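You operate a simulated robot arm through the tools that you are given. There is no shell and no other tool.

You are at the controls of a simulated robot arm. One attempt, no reset.

JOB
Test the yellow-banded charger at 45 W and 65 W and label it with the most it held.
Fine: switch on, test at each load, switch off; FAIL if it held neither.

Only the result counts: the job must be done as asked and must still hold three seconds after the hand-in. Knocking over, shifting, dropping, spilling or breaking anything else fails it.

ROBOT AND FRAMES
A 6-joint arm with a two-finger parallel gripper, fixed in place. Base frame: the origin is at the foot of the arm, x ahead of it, y to its left, z up; the work surface is at about z = 0. Units: m, rad, N and s.
With the tool pointing down near the work surface it reaches from about 0.14 to 0.58 m from the base axis. Its first joint turns from -1.152 to 1.152 rad. Payload 2.1 kg.
Tool frame: the origin (TCP) lies between the finger pads and is the grasp point; the fingertips stand 0.03 m ahead of it; z points along the fingers, y is the line along which they close. Largest opening 0.094 m; finger width 0.028, thickness 0.01; the body of the gripper, 0.05 by 0.096 m, starts 0.055 m behind the TCP.
Orientation is that of the tool frame in the base frame, as [roll, pitch, yaw] about the fixed x, y, z axes, in that order (R = Rz(yaw) Ry(pitch) Rx(roll)). With the fingers straight down and closing along the base's y, the tool's x points along the base's -x, its y along +y and its z along -z.

CONTROLS
- The arm moves only by the tool arm_command. Its argument "steps" is a list of rows, each a list of 2 entries, a list of its own where there are three numbers: the shift along the tool's x, y, z in mm, then the turn, a rotation vector about the tool's x, y, z in rad. In form: [[[tx, ty, tz], [ax, ay, az]], ...]. A call has 1 to 20 rows; each row shifts and turns the commanded pose from where the row before left it, along the tool's axes as they then stand. "gripper" is the gripper command, from -1 (shut) to 1 (fully open), values between in proportion, set as the call begins (left out, the last holds). A row lasts 0.2 s, in which the tool goes at most 0.05 m and 0.15 rad; a call with a longer step from one row to the next is refused whole, and so is a gripper value outside its range. A pose out of reach is approached as far as the arm can. The call stops where the force on the tool passes 40 N (or 10 N more than at its start, if that is more) or the arm is blocked; 0.2 s more then pass. The fingers move at their own pace (about 0.072 m/s each) and stop on an object; they squeeze with about 24 N. The grip force told is the motor's: it shows also when the fingers shut on nothing. Time passes only in rows, and 0.2 s behind the last, so rows that do not move let the fingers close. It gives the time, the measured TCP pose, the force on the tool (base axes), the opening and the grip force at its end, in the units of the frame above (readings bear some noise), with the torque about the TCP (base axes, N m) and any sound that the robot's microphone picked up.
- Cameras (640 x 400 px; columns grow to the right, rows downward): "scene" is fixed at [0.0613, -0.3792, 0.4793]; the picture's right is [0.71, -0.70, 0.00], its down [-0.43, -0.43, -0.79] and it looks along [0.56, 0.56, -0.61] (base axes); focal length 214 px, centre (320, 200). "wrist" rides on the gripper at [0.076, 0.014, -0.102] in the tool frame; the picture's right is [-0.18, 0.98, 0.00], its down [-0.75, -0.14, -0.64] and it looks along [-0.63, -0.12, 0.77] (tool axes); focal length 243 px, centre (320, 200).
- grab_frame(camera): a new picture of that camera. It takes no simulated time.
- pixel_to_xyz(camera, pixels): for up to 12 pixels [column, row] of the newest picture of that camera ("zoom" is the newest enlarged one), the place [x, y, z] in the base frame of the surface seen there, good to about 0.002 m. It takes no simulated time.
- inspect(camera, box): a new picture of the part [left, top, right, bottom] of that camera's present view, enlarged. It takes no simulated time.
- sign_off(): hands the job in; it is judged then, once.

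Unless the task says otherwise, let go and move clear before handing in.

The tools are called as name(argument=value, ...) on one line, values as JSON. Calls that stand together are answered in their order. arm_command: Moves the arm, as the interface text tells. Its arguments: {"type":"object","properties":{"steps":{"type":"array","items":{"type":"array"}},"gripper":{"type":"number"}},"required":["steps"]} The other tools are called the same way: grab_frame (camera) takes a picture; pixel_to_xyz (camera, pixels) gives the place of the surface under pixels of a picture; inspect (camera, box) takes an enlarged picture of a part of a camera's view; sign_off () hands the job in.

At the start:

```text
time_s: 0.0
tcp_pos: [0.271, -0.0861, 0.3884]
tool_rot: [3.141, 0.0, -3.141]
wrist_force: [-0.1, 0.0, -0.5]
wrist_torque: [0.01, 0.02, 0.01]
opening: 0.0939
grasp_force: 0.1
```

scene: 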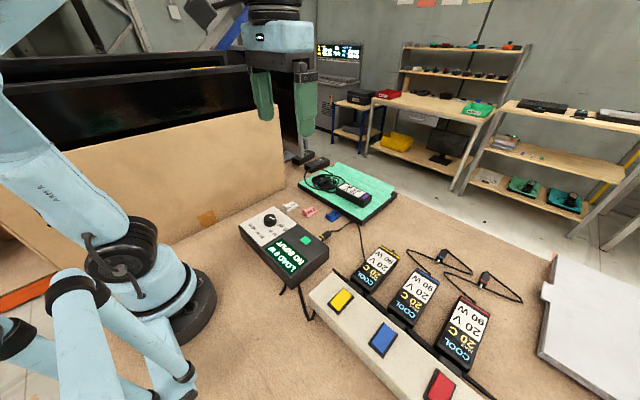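
wrist: 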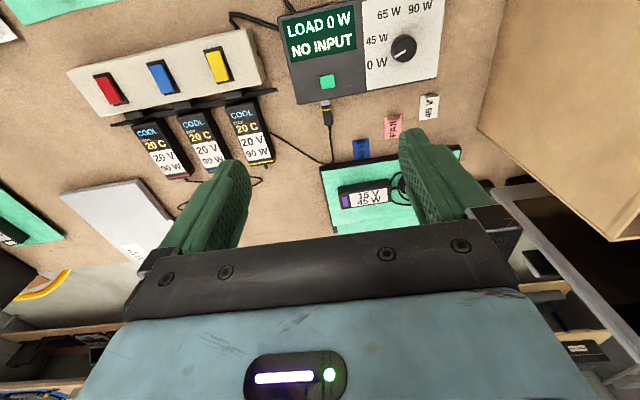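

The scene shows a load tester (dial, green button, display), a power strip with yellow/blue/red switches, three chargers, and label tags near (300,210). I'll zoom in on these parts before moving.

inspect(camera="scene", box=[230, 180, 350, 300])

inspect(camera="scene", box=[300, 230, 530, 400])

inspect(camera="wrist", box=[270, 0, 480, 220])

inspect(camera="wrist", box=[60, 20, 290, 220])

```text
3.33 times, centred on (290, 240) of scene
```

zoom: 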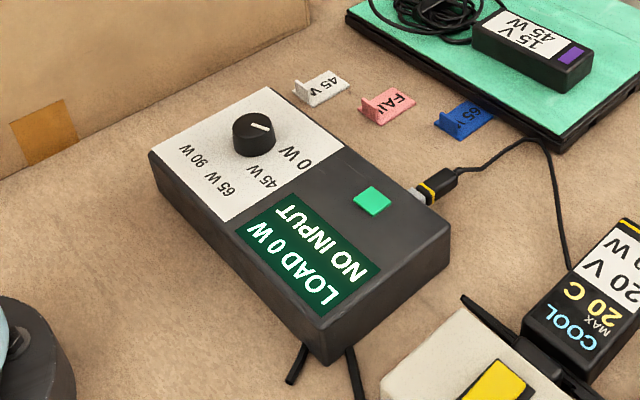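

```text
2.35 times, centred on (415, 315) of scene
```

zoom: 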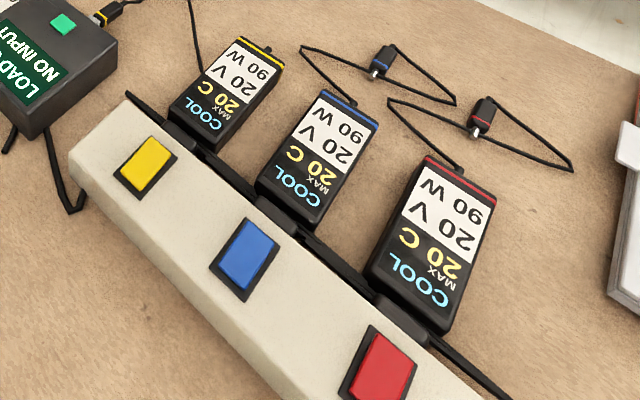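

```text
1.82 times, centred on (375, 110) of wrist
```

zoom: 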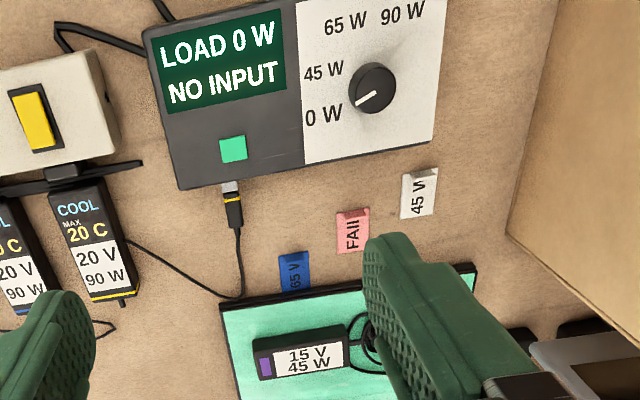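

```text
2.00 times, centred on (175, 120) of wrist
```

zoom: 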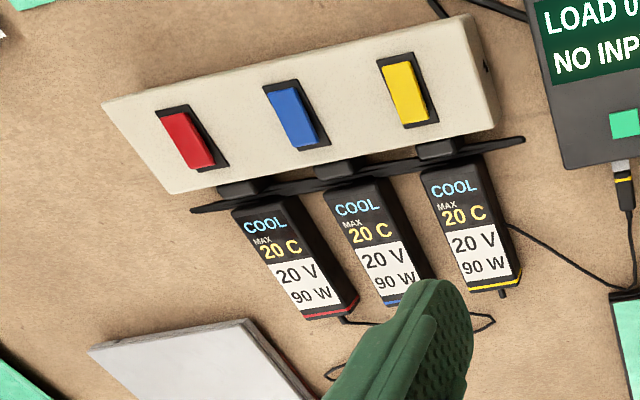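

The yellow-banded plug is already in the tester at about (325,236), and the dial at (270,217) reads 0 W. The tags are 45 W (white), FAIL (pink) and 65 W (blue). Next I'll measure positions.

grab_frame(camera="wrist")

pixel_to_xyz(camera="wrist", pixels=[[405, 47], [397, 51], [327, 81], [217, 66], [212, 56], [223, 78], [162, 77], [360, 149], [393, 127], [429, 107], [250, 145], [262, 160]])

grab_frame(camera="scene")

pixel_to_xyz(camera="scene", pixels=[[269, 218], [272, 216], [304, 239], [341, 300], [335, 306], [347, 294], [381, 340], [289, 206], [308, 211], [332, 216], [374, 270], [387, 250]])

```text
taken
```

wrist: 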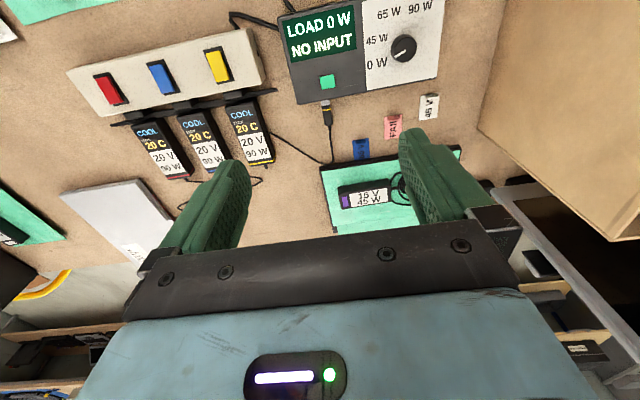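

```text
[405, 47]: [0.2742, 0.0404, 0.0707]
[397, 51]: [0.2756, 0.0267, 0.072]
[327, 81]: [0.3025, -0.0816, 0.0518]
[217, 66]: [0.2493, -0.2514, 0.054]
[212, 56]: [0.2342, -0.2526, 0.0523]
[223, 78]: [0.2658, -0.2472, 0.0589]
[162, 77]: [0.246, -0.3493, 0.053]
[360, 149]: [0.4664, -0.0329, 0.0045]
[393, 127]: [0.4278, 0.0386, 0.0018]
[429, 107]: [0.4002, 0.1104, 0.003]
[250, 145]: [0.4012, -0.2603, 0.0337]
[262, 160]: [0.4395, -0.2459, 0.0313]
```

```text
taken
```

scene: 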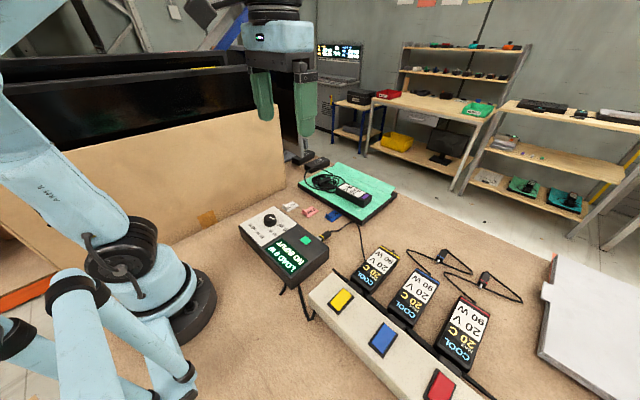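

```text
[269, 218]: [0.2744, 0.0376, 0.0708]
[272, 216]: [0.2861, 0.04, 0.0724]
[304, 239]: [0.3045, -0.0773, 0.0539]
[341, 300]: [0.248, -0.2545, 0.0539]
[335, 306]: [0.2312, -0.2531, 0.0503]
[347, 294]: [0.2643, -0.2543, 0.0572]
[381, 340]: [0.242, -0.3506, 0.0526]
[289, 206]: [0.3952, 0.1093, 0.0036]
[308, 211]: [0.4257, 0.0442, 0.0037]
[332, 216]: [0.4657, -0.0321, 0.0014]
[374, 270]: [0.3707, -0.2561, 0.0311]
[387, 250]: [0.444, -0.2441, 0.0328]
```

The rocker tilts from z≈0.050 at x≈0.232 to z≈0.058 at x≈0.265, so its raised end is on the +x side. I'll zoom in on the switch, the dial and the tags for finer geometry.

inspect(camera="wrist", box=[190, 30, 270, 100])

inspect(camera="scene", box=[320, 275, 365, 325])

inspect(camera="scene", box=[275, 190, 355, 240])

inspect(camera="wrist", box=[350, 0, 450, 80])

```text
5.71 times, centred on (230, 65) of wrist
```

zoom: 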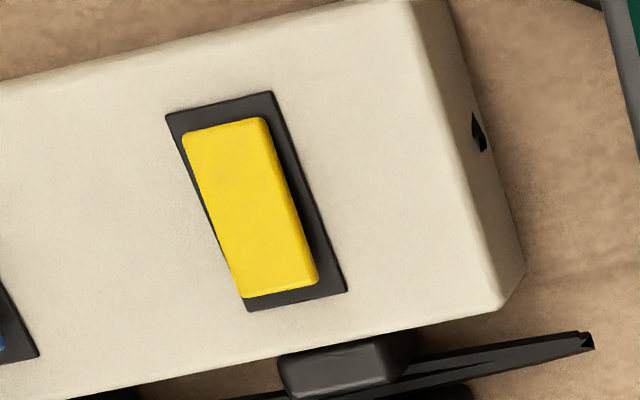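

```text
8.00 times, centred on (342, 300) of scene
```

zoom: 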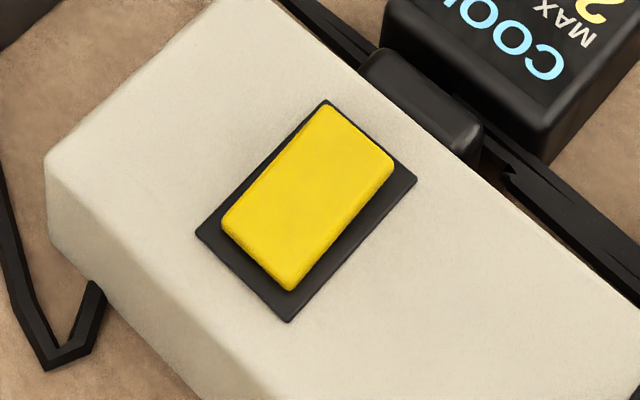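

```text
8.00 times, centred on (315, 215) of scene
```

zoom: 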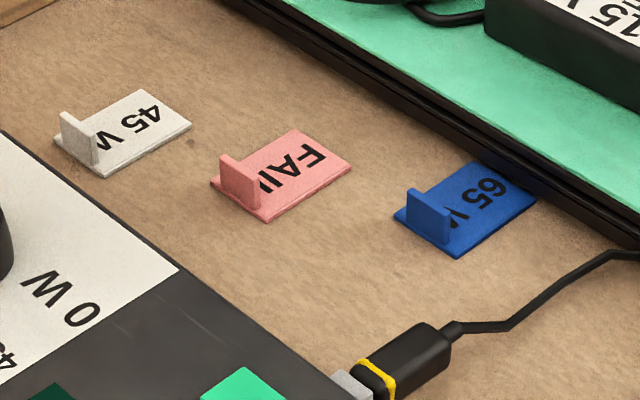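

```text
5.00 times, centred on (400, 40) of wrist
```

zoom: 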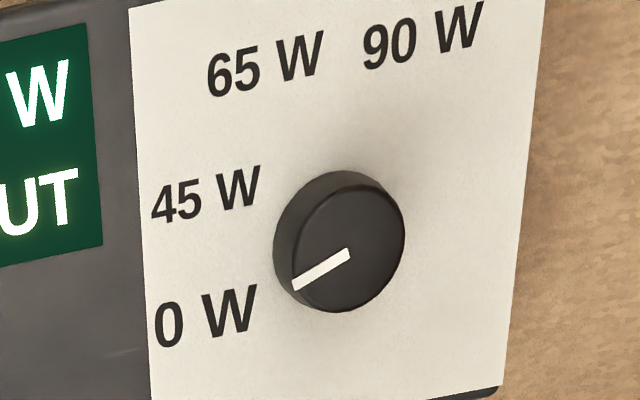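

The last enlarged picture gives a clear view of the dial: pointer tip about (297,285), hub about (345,240). I'll get exact coordinates for the knob rim, the pointer and the labels.

pixel_to_xyz(camera="zoom", pixels=[[297, 284], [347, 254], [300, 240], [398, 240], [350, 188], [345, 305], [265, 65], [420, 35], [205, 195], [205, 317], [330, 350], [450, 240]])

inspect(camera="wrist", box=[190, 30, 270, 100])

pixel_to_xyz(camera="zoom", pixels=[[190, 140], [262, 120], [245, 290], [315, 275], [168, 115], [270, 95], [250, 310], [345, 290], [250, 205], [380, 150], [130, 250], [490, 305]])

```text
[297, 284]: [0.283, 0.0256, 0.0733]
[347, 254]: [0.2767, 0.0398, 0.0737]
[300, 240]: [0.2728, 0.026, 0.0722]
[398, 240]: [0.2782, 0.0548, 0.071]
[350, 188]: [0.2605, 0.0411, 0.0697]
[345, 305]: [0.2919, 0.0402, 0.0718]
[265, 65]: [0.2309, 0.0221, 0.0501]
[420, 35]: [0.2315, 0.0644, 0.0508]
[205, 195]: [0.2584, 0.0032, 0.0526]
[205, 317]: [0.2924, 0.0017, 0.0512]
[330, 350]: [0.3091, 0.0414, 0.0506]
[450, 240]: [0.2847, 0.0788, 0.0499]
```

```text
5.71 times, centred on (230, 65) of wrist
```

zoom: 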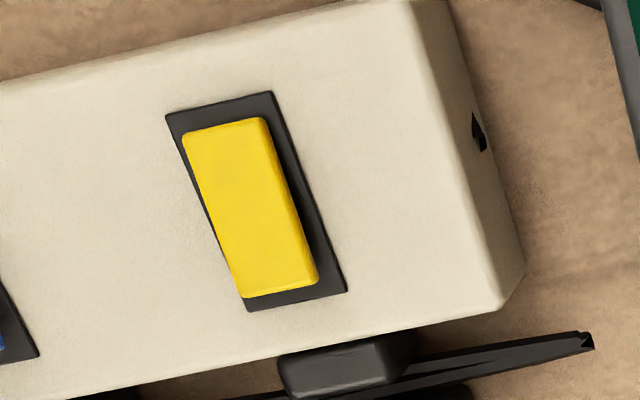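

```text
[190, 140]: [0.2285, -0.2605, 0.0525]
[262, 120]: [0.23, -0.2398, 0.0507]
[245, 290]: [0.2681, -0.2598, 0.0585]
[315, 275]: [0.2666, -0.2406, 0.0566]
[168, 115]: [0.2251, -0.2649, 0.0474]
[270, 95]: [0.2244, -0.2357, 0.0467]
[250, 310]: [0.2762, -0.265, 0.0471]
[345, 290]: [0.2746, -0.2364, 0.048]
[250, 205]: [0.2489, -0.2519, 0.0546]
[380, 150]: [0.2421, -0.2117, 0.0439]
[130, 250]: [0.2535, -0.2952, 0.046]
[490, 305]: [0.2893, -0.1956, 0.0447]
```

The knob centre is about (0.276, 0.040) with radius about 15 mm and top z≈0.072. The detents are roughly 47° apart: 0 W at −67°, 45 W at −115°, 65 W at −160°. The yellow rocker spans x 0.2285–0.268, y −0.26 to −0.24. I'll shut the fingers and go above its raised +x end.

arm_command(steps=[[[-0.4, -20.5, 33], [0, 0, 0]], [[-0.4, -20.5, 33], [0, 0, 0]], [[-0.4, -20.5, 33], [0, 0, 0]], [[-0.4, -20.5, 33], [0, 0, 0]], [[-0.4, -20.5, 33], [0, 0, 0]], [[-0.4, -20.5, 33], [0, 0, 0]], [[-0.4, -20.5, 33], [0, 0, 0]], [[-0.4, -20.5, 33], [0, 0, 0]], [[0, 0, 0], [0, 0, 0]]], gripper=-1)

```text
time_s: 2.0
tcp_pos: [0.2749, -0.2481, 0.1225]
tool_rot: [-3.141, -0.001, -3.139]
wrist_force: [-0.5, -0.3, -0.8]
wrist_torque: [0.0, -0.02, -0.01]
opening: 0.0
grasp_force: 24.1
```

The fingers are shut and the TCP is at (0.275, −0.248, 0.1225), above the rocker's raised end. I'll check clearances from both cameras before going down.

grab_frame(camera="wrist")

inspect(camera="scene", box=[300, 200, 440, 340])

```text
taken
```

wrist: 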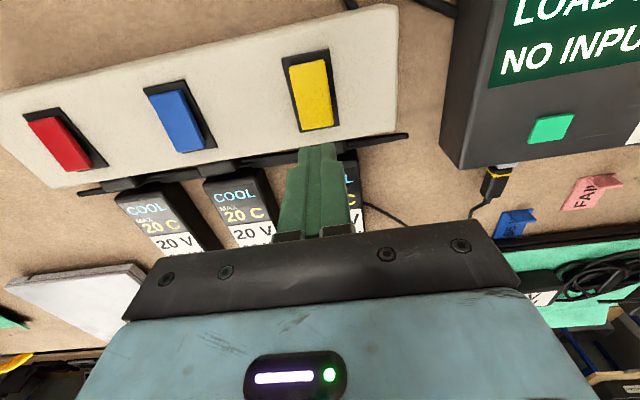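

```text
2.86 times, centred on (370, 270) of scene
```

zoom: 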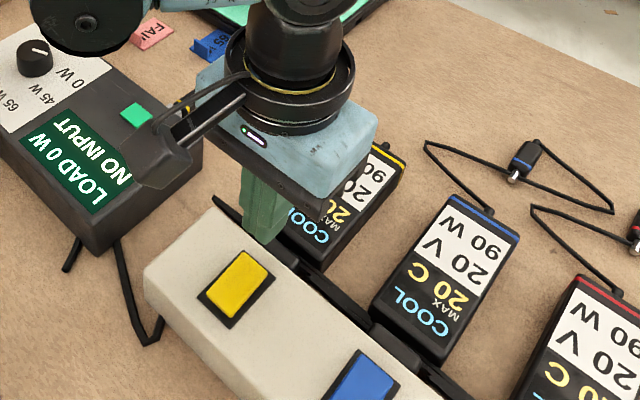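

The fingertips are over the far end of the yellow rocker with nothing else beneath them. I'll descend in small steps and press, watching the force.

arm_command(steps=[[[0, -1, 10], [0, 0, 0]], [[0, -1, 10], [0, 0, 0]], [[0, 0, 10], [0, 0, 0]], [[0, 0, 2], [0, 0, 0]], [[0, 0, 2], [0, 0, 0]], [[0, 0, 1.5], [0, 0, 0]], [[0, 0, 1.5], [0, 0, 0]], [[0, 0, 1.5], [0, 0, 0]], [[0, 0, 1.5], [0, 0, 0]]])

grab_frame(camera="wrist")

inspect(camera="scene", box=[230, 200, 400, 340])

```text
time_s: 4.0
tcp_pos: [0.2744, -0.253, 0.0852]
tool_rot: [-3.141, 0.0, -3.141]
wrist_force: [-0.3, -0.8, -0.5]
wrist_torque: [0.02, 0.0, -0.02]
opening: 0.0
grasp_force: 24.2
```

```text
taken
```

wrist: 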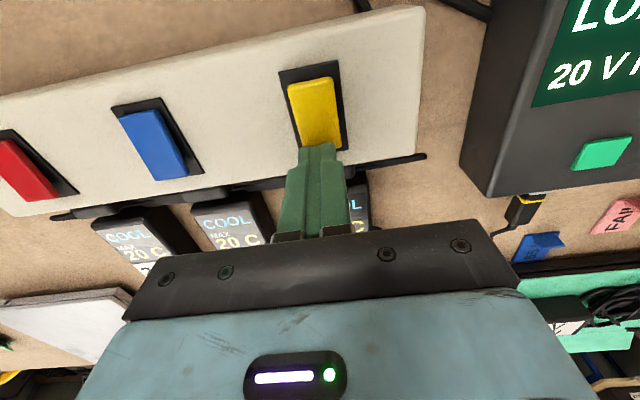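

```text
2.86 times, centred on (315, 270) of scene
```

zoom: 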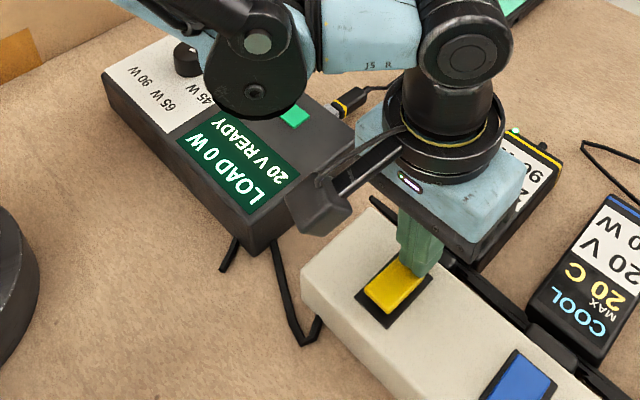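

The display now reads "LOAD 0 W / 20 V READY" and the charger LED is lit, so the switch is on. I'll lift, cross to the knob, open to about 56 mm and pre-turn the wrist so the whole dial turn stays in range.

arm_command(steps=[[[0, 0, -38], [0, 0, 0]], [[0, 0, -38], [0, 0, 0]], [[0, 48.8, 0], [0, 0, 0]], [[0, 48.8, 0], [0, 0, 0]], [[0, 48.8, 0], [0, 0, 0]], [[0, 48.8, 0], [0, 0, 0]], [[0, 48.8, 0], [0, 0, 0]], [[-1.6, 48.8, 0], [0, 0, 0]], [[0, 0, 7], [0, 0, -0.14]], [[0, 0, 7], [0, 0, -0.14]], [[0, 0, 7], [0, 0, -0.14]], [[0, 0, 7], [0, 0, -0.14]], [[0, 0, 7], [0, 0, -0.14]], [[0, 0, 7], [0, 0, -0.14]], [[0, 0, 0], [0, 0, 0]]], gripper=0.2)

grab_frame(camera="wrist")

grab_frame(camera="scene")

```text
time_s: 7.2
tcp_pos: [0.2754, 0.0411, 0.1175]
tool_rot: [-3.141, 0.0, -2.298]
wrist_force: [-0.2, -1.0, -0.5]
wrist_torque: [-0.03, 0.03, -0.02]
opening: 0.0566
grasp_force: 0.0
```

```text
taken
```

wrist: 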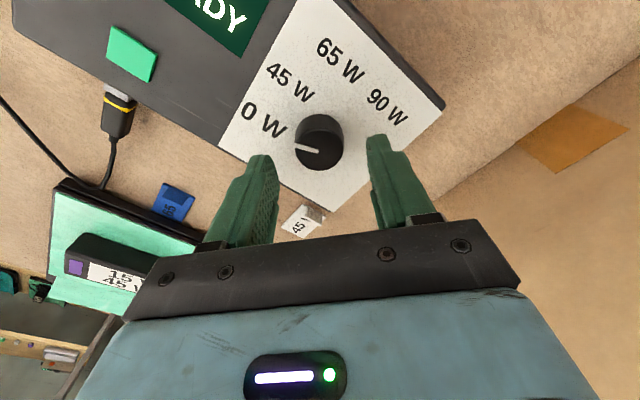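

```text
taken
```

scene: 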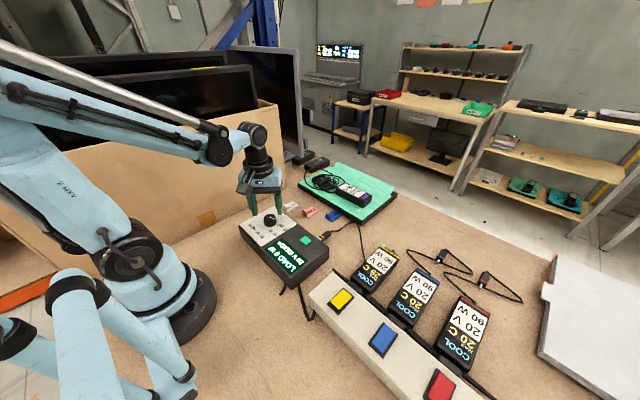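

The display still reads READY at 0 W, and the knob sits between the open fingers at about (320,145) in the wrist view. I'll refine the knob centre before going down.

pixel_to_xyz(camera="wrist", pixels=[[320, 148], [303, 148], [338, 148], [320, 120], [320, 165], [320, 134]])

inspect(camera="wrist", box=[280, 100, 360, 190])

```text
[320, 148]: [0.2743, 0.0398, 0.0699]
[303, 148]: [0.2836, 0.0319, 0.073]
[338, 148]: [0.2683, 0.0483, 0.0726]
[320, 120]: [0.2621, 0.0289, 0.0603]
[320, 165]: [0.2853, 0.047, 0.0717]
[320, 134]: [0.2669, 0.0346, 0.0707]
```

```text
4.44 times, centred on (320, 145) of wrist
```

zoom: 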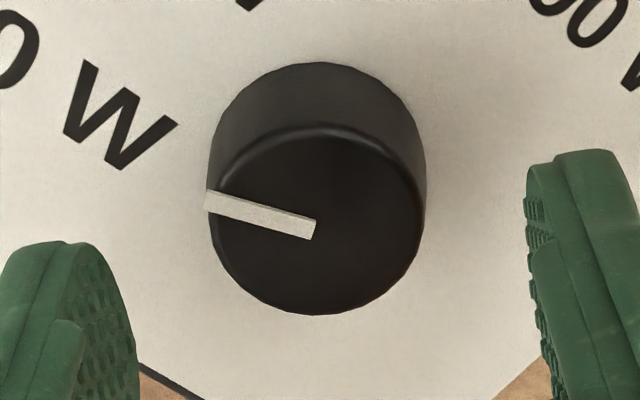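

The knob centre at about (0.2755, 0.0405) matches the TCP. I'll descend 33 mm and close on it.

arm_command(steps=[[[0, 0, 12], [0, 0, 0]], [[0, 0, 12], [0, 0, 0]], [[0, 0, 6], [0, 0, 0]], [[0, 0, 2.5], [0, 0, 0]]])

arm_command(steps=[[[0, 0, 0], [0, 0, 0]], [[0, 0, 0], [0, 0, 0]], [[0, 0, 0], [0, 0, 0]]], gripper=-1)

```text
time_s: 8.2
tcp_pos: [0.2767, 0.0404, 0.0865]
tool_rot: [3.141, -0.001, -2.301]
wrist_force: [-0.9, 0.1, 0.5]
wrist_torque: [0.0, -0.01, 0.01]
opening: 0.0567
grasp_force: 0.0
```

```text
time_s: 9.0
tcp_pos: [0.2772, 0.041, 0.0859]
tool_rot: [3.142, 0.0, -2.3]
wrist_force: [-0.4, 0.8, -0.5]
wrist_torque: [0.0, 0.07, -0.01]
opening: 0.0344
grasp_force: 23.7
```

The knob is gripped (opening 34 mm, 24 N). I'll turn it about 47° clockwise seen from above, which is +tool z, toward 45 W.

arm_command(steps=[[[0, 0, 0], [0, 0, 0.137]], [[0, 0, 0], [0, 0, 0.137]], [[0, 0, 0], [0, 0, 0.137]], [[0, 0, 0], [0, 0, 0.137]], [[0, 0, 0], [0, 0, 0.137]], [[0, 0, 0], [0, 0, 0.137]]])

inspect(camera="scene", box=[230, 190, 350, 300])

grab_frame(camera="wrist")

```text
time_s: 10.4
tcp_pos: [0.2755, 0.0415, 0.0857]
tool_rot: [3.139, -0.002, -3.127]
wrist_force: [-6.3, 18.7, 16.9]
wrist_torque: [0.58, 0.04, 0.08]
opening: 0.0342
grasp_force: 24.0
```

```text
3.64 times, centred on (290, 245) of scene
```

zoom: 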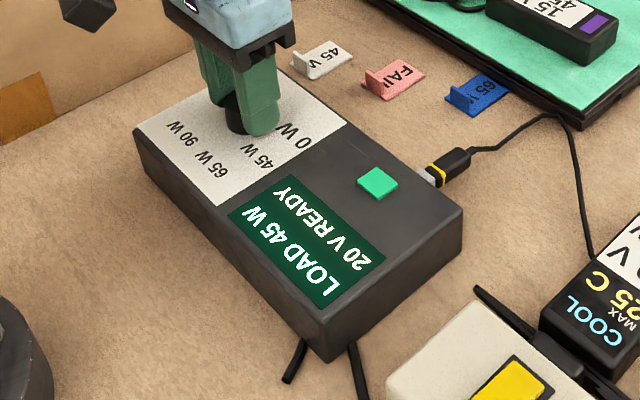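

```text
taken
```

wrist: 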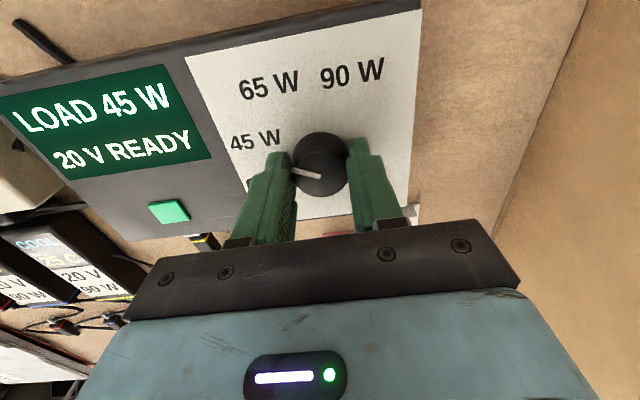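

The display reads "LOAD 45 W / 20 V READY", so the load is selected and the green button should start the test. I'll open, lift off the knob and look at the pointer and button.

arm_command(steps=[[[0, 0, 0], [0, 0, 0]], [[0, 0, 0], [0, 0, 0]], [[0, 0, -20], [0, 0, 0]], [[0, 0, -25], [0, 0, 0]]], gripper=0.2)

grab_frame(camera="wrist")

inspect(camera="scene", box=[230, 190, 350, 300])

pixel_to_xyz(camera="zoom", pixels=[[377, 183], [358, 180], [396, 183], [383, 168], [372, 197], [365, 200]])

```text
time_s: 11.4
tcp_pos: [0.2768, 0.039, 0.1308]
tool_rot: [3.141, 0.001, -3.122]
wrist_force: [0.1, -0.6, 0.2]
wrist_torque: [0.01, 0.0, 0.05]
opening: 0.0564
grasp_force: 0.1
```

```text
taken
```

wrist: 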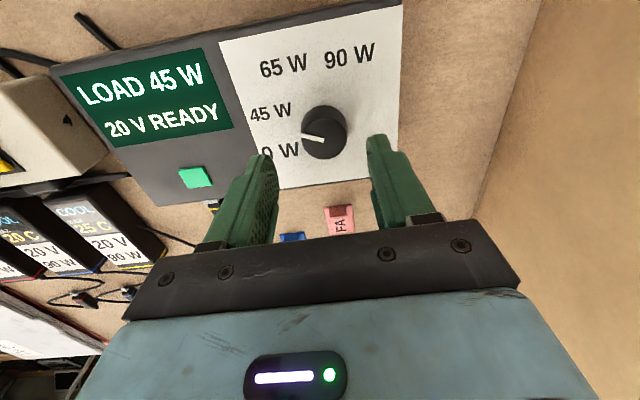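

```text
3.64 times, centred on (290, 245) of scene
```

zoom: 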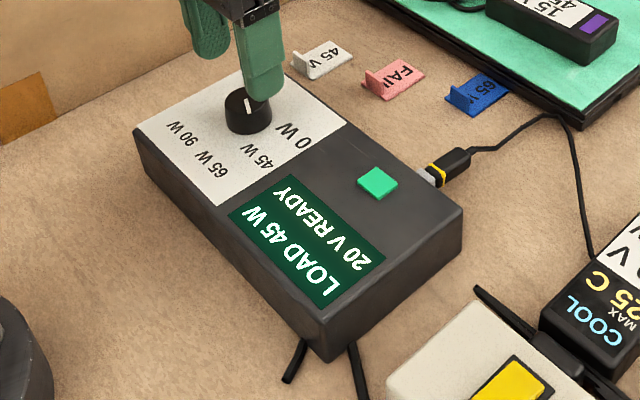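

```text
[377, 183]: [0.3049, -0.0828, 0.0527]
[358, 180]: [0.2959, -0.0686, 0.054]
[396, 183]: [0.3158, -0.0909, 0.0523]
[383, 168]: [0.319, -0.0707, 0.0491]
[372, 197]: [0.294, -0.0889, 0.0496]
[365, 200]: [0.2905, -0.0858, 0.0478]
```

The pointer has swung to about (312,136) and the display holds LOAD 45 W. I'll locate the green button at (196,178) precisely.

pixel_to_xyz(camera="wrist", pixels=[[196, 178], [182, 173], [207, 170], [210, 183], [187, 188], [170, 180], [225, 175], [320, 138], [305, 134]])

```text
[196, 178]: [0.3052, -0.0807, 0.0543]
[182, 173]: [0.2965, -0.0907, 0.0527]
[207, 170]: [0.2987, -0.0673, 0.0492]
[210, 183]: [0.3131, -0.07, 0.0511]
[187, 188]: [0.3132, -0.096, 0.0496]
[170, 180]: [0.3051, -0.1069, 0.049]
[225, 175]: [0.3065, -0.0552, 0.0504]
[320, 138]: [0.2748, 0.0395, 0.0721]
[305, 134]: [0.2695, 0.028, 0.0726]
```

The pointer angle is about −115°, squarely on 45 W. The button is centred at (0.305, −0.080) with top z≈0.0535 and about 22 mm square. I'll shut the fingers, move above it and press gently.

arm_command(steps=[[[-8.6, -40, 0], [0, 0, 0]], [[-8.6, -40, 10], [0, 0, 0]], [[-8.7, -39.5, 18], [0, 0, 0]], [[0, 0, 10], [0, 0, 0]], [[0, 0, 6], [0, 0, 0]], [[0, 0, 1.5], [0, 0, 0]], [[0, 0, 1.5], [0, 0, 0]], [[0, 0, 1], [0, 0, 0]], [[0, 0, 1], [0, 0, 0]]], gripper=-1)

inspect(camera="scene", box=[230, 180, 430, 320])

grab_frame(camera="wrist")

```text
time_s: 13.4
tcp_pos: [0.3046, -0.0785, 0.0821]
tool_rot: [3.142, -0.001, -3.126]
wrist_force: [0.2, -0.2, 0.4]
wrist_torque: [-0.04, -0.01, -0.02]
opening: 0.0003
grasp_force: 24.3
heard: click
```

```text
2.86 times, centred on (330, 250) of scene
```

zoom: 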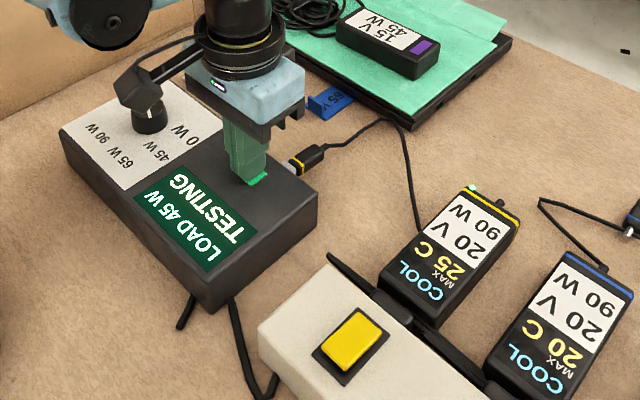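

```text
taken
```

wrist: 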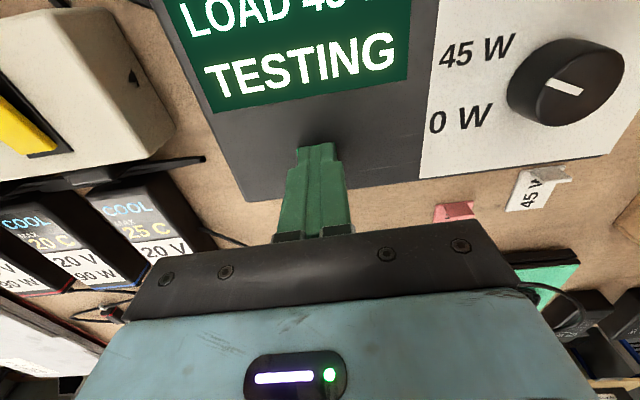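

A click was heard and the display reads "LOAD 45 W / TESTING", so the test is running. I'll lift off the button and wait for the result.

arm_command(steps=[[[0, 0, -15], [0, 0, 0]], [[0, 0, -20], [0, 0, 0]], [[0, 0, 0], [0, 0, 0]]])

inspect(camera="scene", box=[230, 180, 430, 320])

```text
time_s: 14.2
tcp_pos: [0.3039, -0.0776, 0.1172]
tool_rot: [3.141, 0.0, -3.122]
wrist_force: [-0.6, -0.4, 0.2]
wrist_torque: [-0.02, 0.0, -0.02]
opening: 0.0002
grasp_force: 24.0
```

```text
2.86 times, centred on (330, 250) of scene
```

zoom: 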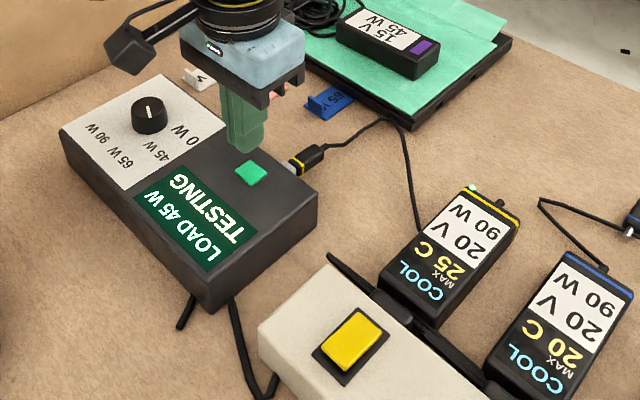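

It still reads TESTING at 45 W, and the charger shows COOL / MAX 25 C. I'll wait a bit more, in short bursts.

arm_command(steps=[[[0, 0, 0], [0, 0, 0]], [[0, 0, 0], [0, 0, 0]], [[0, 0, 0], [0, 0, 0]], [[0, 0, 0], [0, 0, 0]]])

inspect(camera="scene", box=[230, 180, 430, 320])

```text
time_s: 15.2
tcp_pos: [0.3036, -0.0786, 0.117]
tool_rot: [3.14, -0.001, -3.122]
wrist_force: [-0.2, 0.2, 0.4]
wrist_torque: [0.0, 0.0, -0.03]
opening: 0.0
grasp_force: 24.2
```

```text
2.86 times, centred on (330, 250) of scene
```

zoom: 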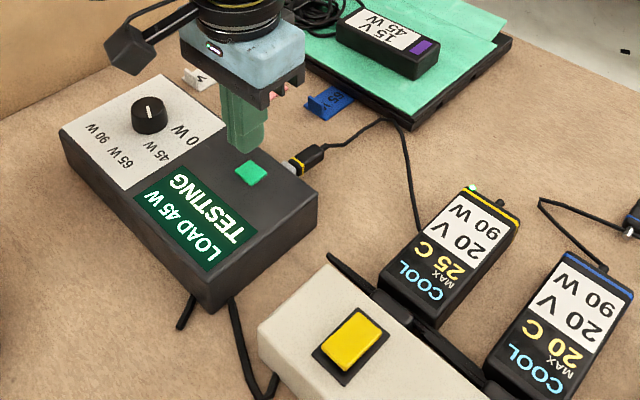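

It's still TESTING, so I'll use the wait to reposition above the knob with the fingers open and the wrist pre-turned. I won't touch it until the 45 W result shows.

arm_command(steps=[[[8.6, 40, -5], [0, 0, 0]], [[8.6, 40, 0], [0, 0, 0]], [[8.7, 39.5, 0], [0, 0, 0]], [[0, 0, 0], [0, 0, -0.14]], [[0, 0, 0], [0, 0, -0.14]], [[0, 0, 0], [0, 0, -0.14]], [[0, 0, 0], [0, 0, -0.14]], [[0, 0, 0], [0, 0, -0.14]], [[0, 0, 0], [0, 0, 0]]], gripper=0.2)

inspect(camera="scene", box=[230, 180, 430, 320])

grab_frame(camera="wrist")

```text
time_s: 17.2
tcp_pos: [0.2755, 0.0401, 0.1229]
tool_rot: [3.141, 0.0, -2.423]
wrist_force: [0.6, 0.1, 0.1]
wrist_torque: [-0.04, 0.03, -0.01]
opening: 0.0566
grasp_force: 0.0
```

```text
2.86 times, centred on (330, 250) of scene
```

zoom: 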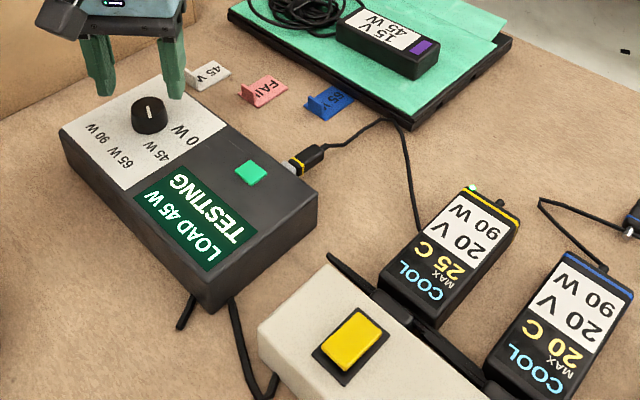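

```text
taken
```

wrist: 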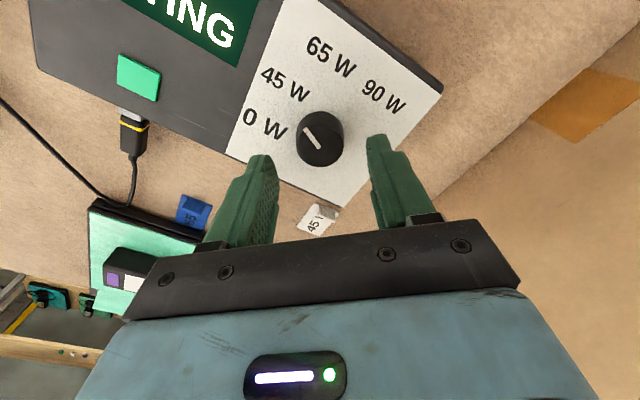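

The display still reads TESTING about 4 s after the click. I'm hovering over the knob without touching it and will keep waiting.

arm_command(steps=[[[0, 0, 0], [0, 0, 0]], [[0, 0, 0], [0, 0, 0]], [[0, 0, 0], [0, 0, 0]], [[0, 0, 0], [0, 0, 0]], [[0, 0, 0], [0, 0, 0]]])

inspect(camera="scene", box=[230, 180, 430, 320])

```text
time_s: 18.4
tcp_pos: [0.2754, 0.0413, 0.1212]
tool_rot: [3.141, 0.001, -2.423]
wrist_force: [-0.1, -0.6, -0.4]
wrist_torque: [-0.02, 0.03, 0.0]
opening: 0.0566
grasp_force: 0.1
```

```text
2.86 times, centred on (330, 250) of scene
```

zoom: 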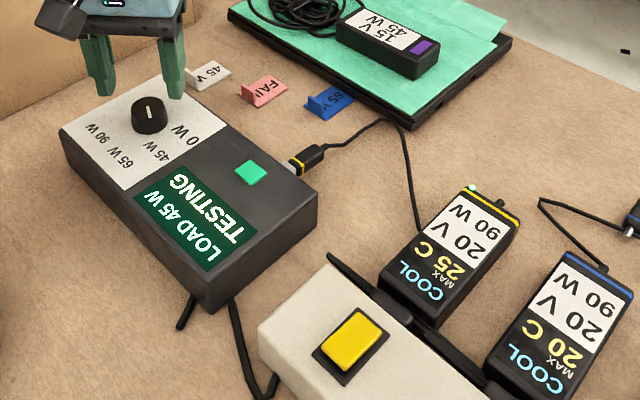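

The test is still running with the charger at COOL / MAX 25 C. I'll wait another couple of seconds.

arm_command(steps=[[[0, 0, 0], [0, 0, 0]], [[0, 0, 0], [0, 0, 0]], [[0, 0, 0], [0, 0, 0]], [[0, 0, 0], [0, 0, 0]], [[0, 0, 0], [0, 0, 0]], [[0, 0, 0], [0, 0, 0]], [[0, 0, 0], [0, 0, 0]], [[0, 0, 0], [0, 0, 0]]])

inspect(camera="scene", box=[230, 180, 430, 320])

```text
time_s: 20.2
tcp_pos: [0.2757, 0.0409, 0.1212]
tool_rot: [3.141, 0.0, -2.423]
wrist_force: [0.1, 0.4, 0.2]
wrist_torque: [-0.02, 0.02, 0.0]
opening: 0.0564
grasp_force: 0.1
```

```text
2.86 times, centred on (330, 250) of scene
```

zoom: 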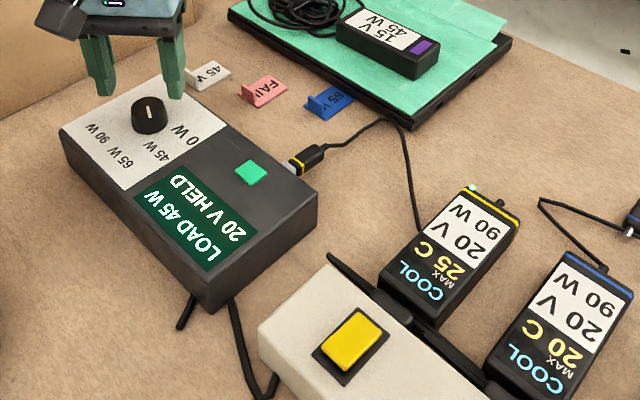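

The display reads "LOAD 45 W / 20 V HELD", so 45 W is held. Now I'll descend on the knob and grip it for the turn to 65 W.

arm_command(steps=[[[0, 0, 12], [0, 0, 0]], [[0, 0, 12], [0, 0, 0]], [[0, 0, 9], [0, 0, 0]], [[0, 0, 3], [0, 0, 0]]])

arm_command(steps=[[[0, 0, 0], [0, 0, 0]], [[0, 0, 0], [0, 0, 0]], [[0, 0, 0], [0, 0, 0]]], gripper=-1)

arm_command(steps=[[[0, 0, 0], [0, 0, 0.136]], [[0, 0, 0], [0, 0, 0.136]], [[0, 0, 0], [0, 0, 0.136]], [[0, 0, 0], [0, 0, 0.136]], [[0, 0, 0], [0, 0, 0.136]], [[0, 0, 0], [0, 0, 0.136]]])

inspect(camera="scene", box=[230, 180, 430, 320])

```text
time_s: 21.2
tcp_pos: [0.2751, 0.0405, 0.0849]
tool_rot: [-3.141, 0.001, -2.423]
wrist_force: [0.8, -0.5, -0.2]
wrist_torque: [-0.02, -0.02, 0.03]
opening: 0.0564
grasp_force: 0.1
```

```text
time_s: 22.0
tcp_pos: [0.2775, 0.0396, 0.0854]
tool_rot: [-3.137, 0.001, -2.423]
wrist_force: [7.0, -8.5, -0.7]
wrist_torque: [-0.2, -0.24, -0.03]
opening: 0.0349
grasp_force: 24.0
```

```text
time_s: 23.4
tcp_pos: [0.2754, 0.0423, 0.0855]
tool_rot: [3.136, -0.003, 3.043]
wrist_force: [-8.4, 21.3, 1.3]
wrist_torque: [0.48, 0.47, 0.09]
opening: 0.0348
grasp_force: 23.6
```

```text
2.86 times, centred on (330, 250) of scene
```

zoom: 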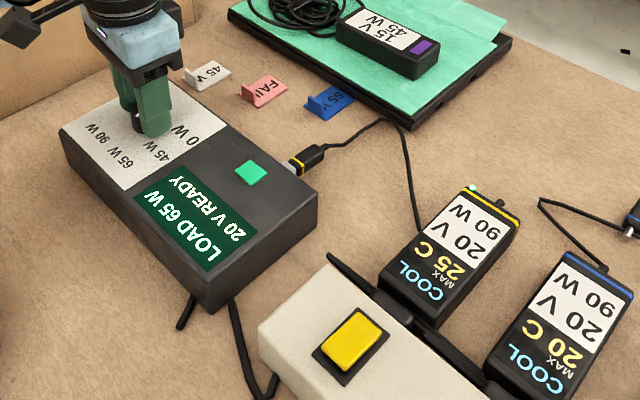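

The display reads "LOAD 65 W / 20 V READY". I'll release, lift, straighten the wrist, shut the fingers and press the button again.

arm_command(steps=[[[0, 0, 0], [0, 0, 0]], [[0, 0, 0], [0, 0, 0]], [[0, 0, -20], [0, 0, 0]], [[0, 0, -25], [0, 0, -0.0976]]], gripper=0.2)

arm_command(steps=[[[-9.7, -40.2, 0], [0, 0, 0]], [[-9.7, -40.2, 10], [0, 0, 0]], [[-9.7, -40.2, 18], [0, 0, 0]], [[0, 0, 10], [0, 0, 0]], [[0, 0, 6], [0, 0, 0]], [[0, 0, 1.5], [0, 0, 0]], [[0, 0, 1.5], [0, 0, 0]], [[0, 0, 1], [0, 0, 0]], [[0, 0, 1], [0, 0, 0]]], gripper=-1)

inspect(camera="scene", box=[230, 180, 430, 320])

```text
time_s: 24.4
tcp_pos: [0.2758, 0.0418, 0.131]
tool_rot: [3.141, 0.001, -3.141]
wrist_force: [-0.5, 0.1, 0.2]
wrist_torque: [0.03, -0.02, 0.03]
opening: 0.0563
grasp_force: 0.1
```

```text
time_s: 26.4
tcp_pos: [0.3048, -0.0796, 0.0823]
tool_rot: [-3.141, 0.0, 3.14]
wrist_force: [-0.4, -0.6, -0.1]
wrist_torque: [-0.01, -0.01, 0.0]
opening: 0.0
grasp_force: 23.7
heard: click
```

```text
2.86 times, centred on (330, 250) of scene
```

zoom: 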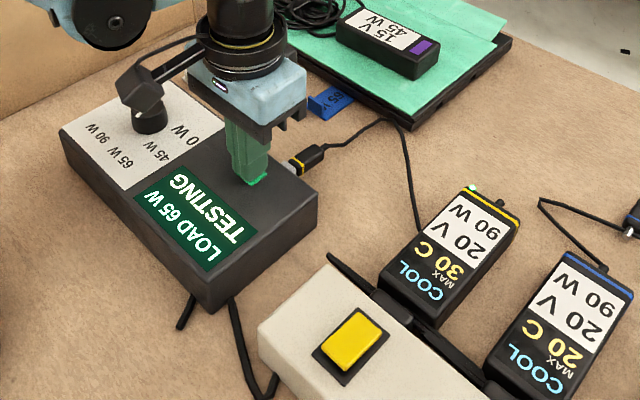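

TESTING is running at 65 W and the charger shows MAX 30 C. I'll lift and hover over the other end of the yellow rocker while it runs, switching off only after the result.

arm_command(steps=[[[0, 0, -20], [0, 0, 0]], [[0, 0, -40], [0, 0, 0]], [[16.4, -34.2, 0], [0, 0, 0]], [[16.4, -34.2, 0], [0, 0, 0]], [[16.4, -34.2, 0], [0, 0, 0]], [[16.4, -34.2, 0], [0, 0, 0]], [[16.5, -34.3, 0], [0, 0, 0]], [[0, 0, 15], [0, 0, 0]], [[0, 0, 0], [0, 0, 0]], [[0, 0, 0], [0, 0, 0]], [[0, 0, 0], [0, 0, 0]], [[0, 0, 0], [0, 0, 0]]])

grab_frame(camera="scene")

grab_frame(camera="wrist")

```text
time_s: 29.0
tcp_pos: [0.2236, -0.2524, 0.1283]
tool_rot: [-3.141, 0.001, -3.141]
wrist_force: [0.5, 0.8, 0.0]
wrist_torque: [-0.01, -0.01, -0.02]
opening: 0.0
grasp_force: 24.1
```

```text
taken
```

scene: 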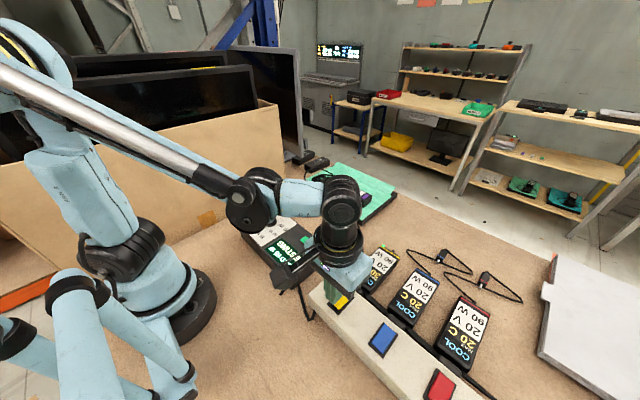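

```text
taken
```

wrist: 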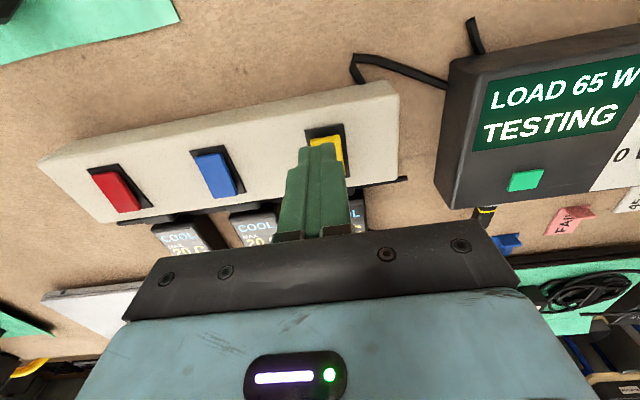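

The wrist view shows "LOAD 65 W / TESTING" at (555,105), so the display stays readable from here. I'll wait about 3 s more.

arm_command(steps=[[[0, 0, 0], [0, 0, 0]], [[0, 0, 0], [0, 0, 0]], [[0, 0, 0], [0, 0, 0]], [[0, 0, 0], [0, 0, 0]], [[0, 0, 0], [0, 0, 0]], [[0, 0, 0], [0, 0, 0]], [[0, 0, 0], [0, 0, 0]], [[0, 0, 0], [0, 0, 0]], [[0, 0, 0], [0, 0, 0]], [[0, 0, 0], [0, 0, 0]], [[0, 0, 0], [0, 0, 0]], [[0, 0, 0], [0, 0, 0]], [[0, 0, 0], [0, 0, 0]], [[0, 0, 0], [0, 0, 0]]])

grab_frame(camera="wrist")

inspect(camera="scene", box=[230, 190, 430, 320])

```text
time_s: 32.0
tcp_pos: [0.2224, -0.2525, 0.1268]
tool_rot: [-3.14, 0.0, 3.141]
wrist_force: [-0.4, 0.3, 0.3]
wrist_torque: [0.0, 0.0, -0.01]
opening: 0.0004
grasp_force: 23.9
```

```text
taken
```

wrist: 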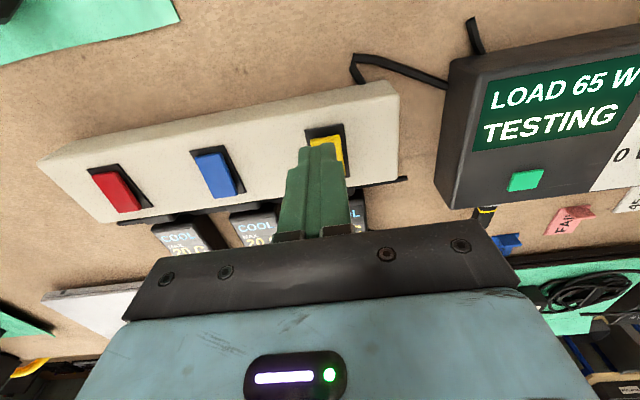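

```text
3.08 times, centred on (330, 255) of scene
```

zoom: 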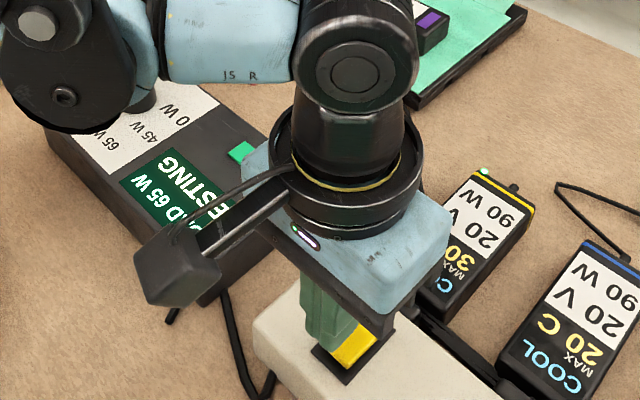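

It still reads TESTING at 5.8 s, and the first test took 5–7 s. I'll wait another second.

arm_command(steps=[[[0, 0, 0], [0, 0, 0]], [[0, 0, 0], [0, 0, 0]], [[0, 0, 0], [0, 0, 0]], [[0, 0, 0], [0, 0, 0]]])

grab_frame(camera="wrist")

inspect(camera="scene", box=[230, 190, 430, 320])

```text
time_s: 33.0
tcp_pos: [0.2223, -0.2522, 0.1279]
tool_rot: [3.142, -0.001, 3.141]
wrist_force: [-0.9, 0.0, -0.8]
wrist_torque: [0.03, -0.01, 0.0]
opening: 0.0001
grasp_force: 24.3
```

```text
taken
```

wrist: 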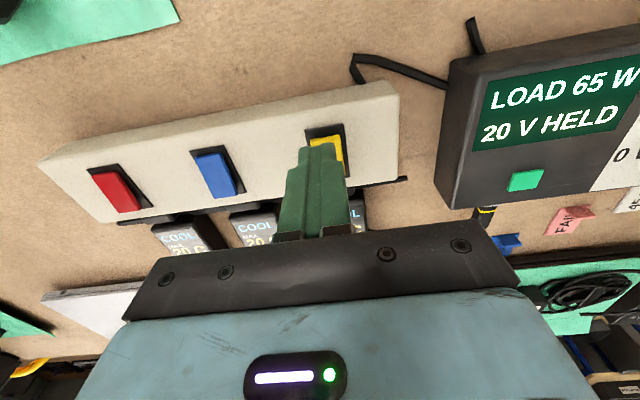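

```text
3.08 times, centred on (330, 255) of scene
```

zoom: 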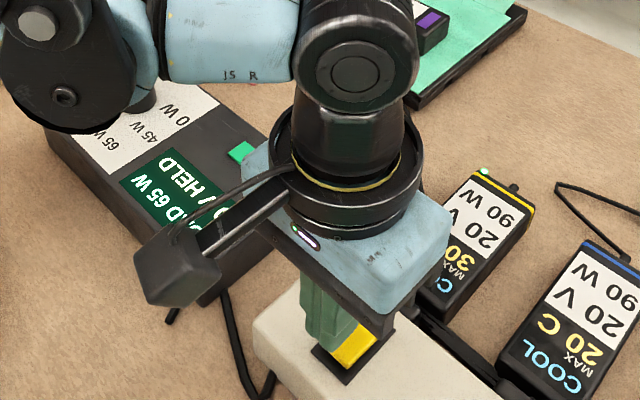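

65 W reads "20 V HELD" at (550,125), so both loads held and the label should be 65 W. Now I'll press the raised −x end of the yellow rocker to switch off.

arm_command(steps=[[[0, 0, 15], [0, 0, 0]], [[0, 0, 15], [0, 0, 0]], [[0, 0, 5.5], [0, 0, 0]], [[0, 0, 1.5], [0, 0, 0]], [[0, 0, 1.5], [0, 0, 0]], [[0, 0, 1.5], [0, 0, 0]], [[0, 0, 1.5], [0, 0, 0]], [[0, 0, 1], [0, 0, 0]]])

grab_frame(camera="wrist")

inspect(camera="scene", box=[230, 190, 430, 320])

```text
time_s: 34.8
tcp_pos: [0.221, -0.2513, 0.0845]
tool_rot: [-3.141, -0.001, 3.141]
wrist_force: [0.2, 0.6, 0.1]
wrist_torque: [-0.02, -0.02, -0.02]
opening: 0.0001
grasp_force: 23.7
```

```text
taken
```

wrist: 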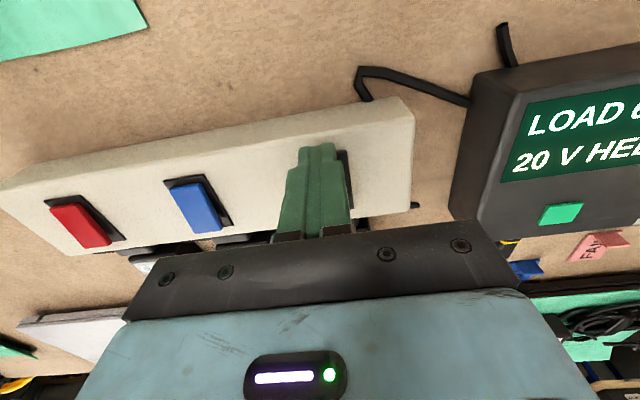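

```text
3.08 times, centred on (330, 255) of scene
```

zoom: 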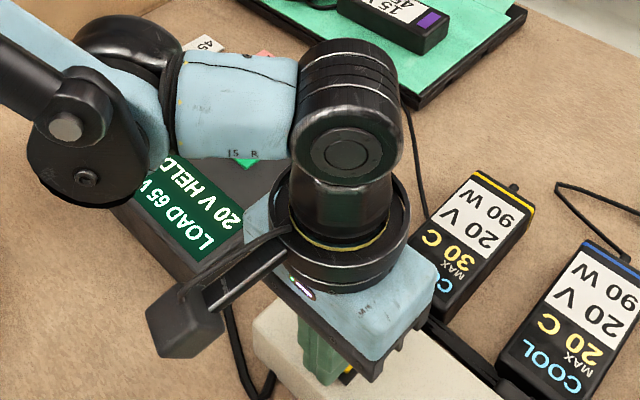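

The charger's green LED at its band corner has gone out, so it's switched off, and the display latched HELD. I'll lift, confirm the rocker, and move with open fingers to view the tags.

arm_command(steps=[[[0, 0, -30], [0, 0, 0]], [[0, 0, -40], [0, 0, 0]], [[0, 0, -15], [0, 0, 0]], [[-19.5, 36.8, 0], [0, 0, 0]], [[-19.5, 36.8, 0], [0, 0, 0]], [[-19.5, 36.8, 0], [0, 0, 0]], [[-19.5, 36.8, 0], [0, 0, 0]], [[-19.5, 36.8, 0], [0, 0, 0]], [[-19.5, 36.8, 0], [0, 0, 0]], [[0, 0, 0], [0, 0, 0]]], gripper=0)

grab_frame(camera="wrist")

grab_frame(camera="scene")

```text
time_s: 37.0
tcp_pos: [0.3406, -0.0297, 0.1713]
tool_rot: [3.141, 0.002, -3.141]
wrist_force: [-0.2, 0.8, -0.5]
wrist_torque: [-0.02, 0.03, 0.0]
opening: 0.0468
grasp_force: 0.1
```

```text
taken
```

wrist: 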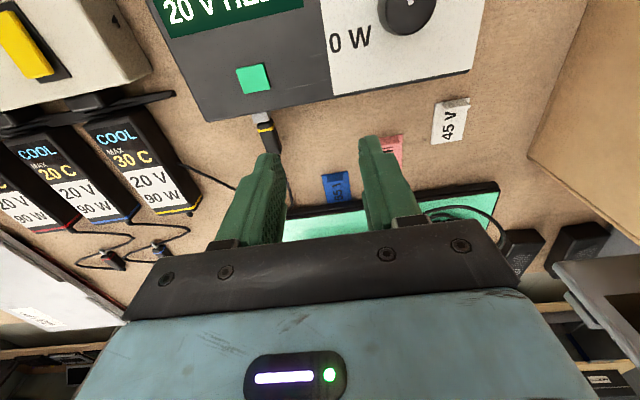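

```text
taken
```

scene: 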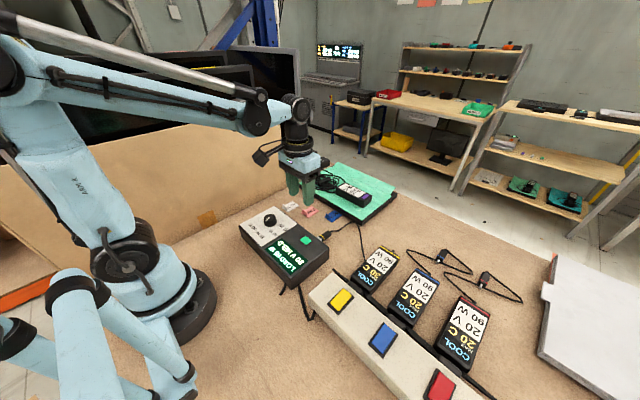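

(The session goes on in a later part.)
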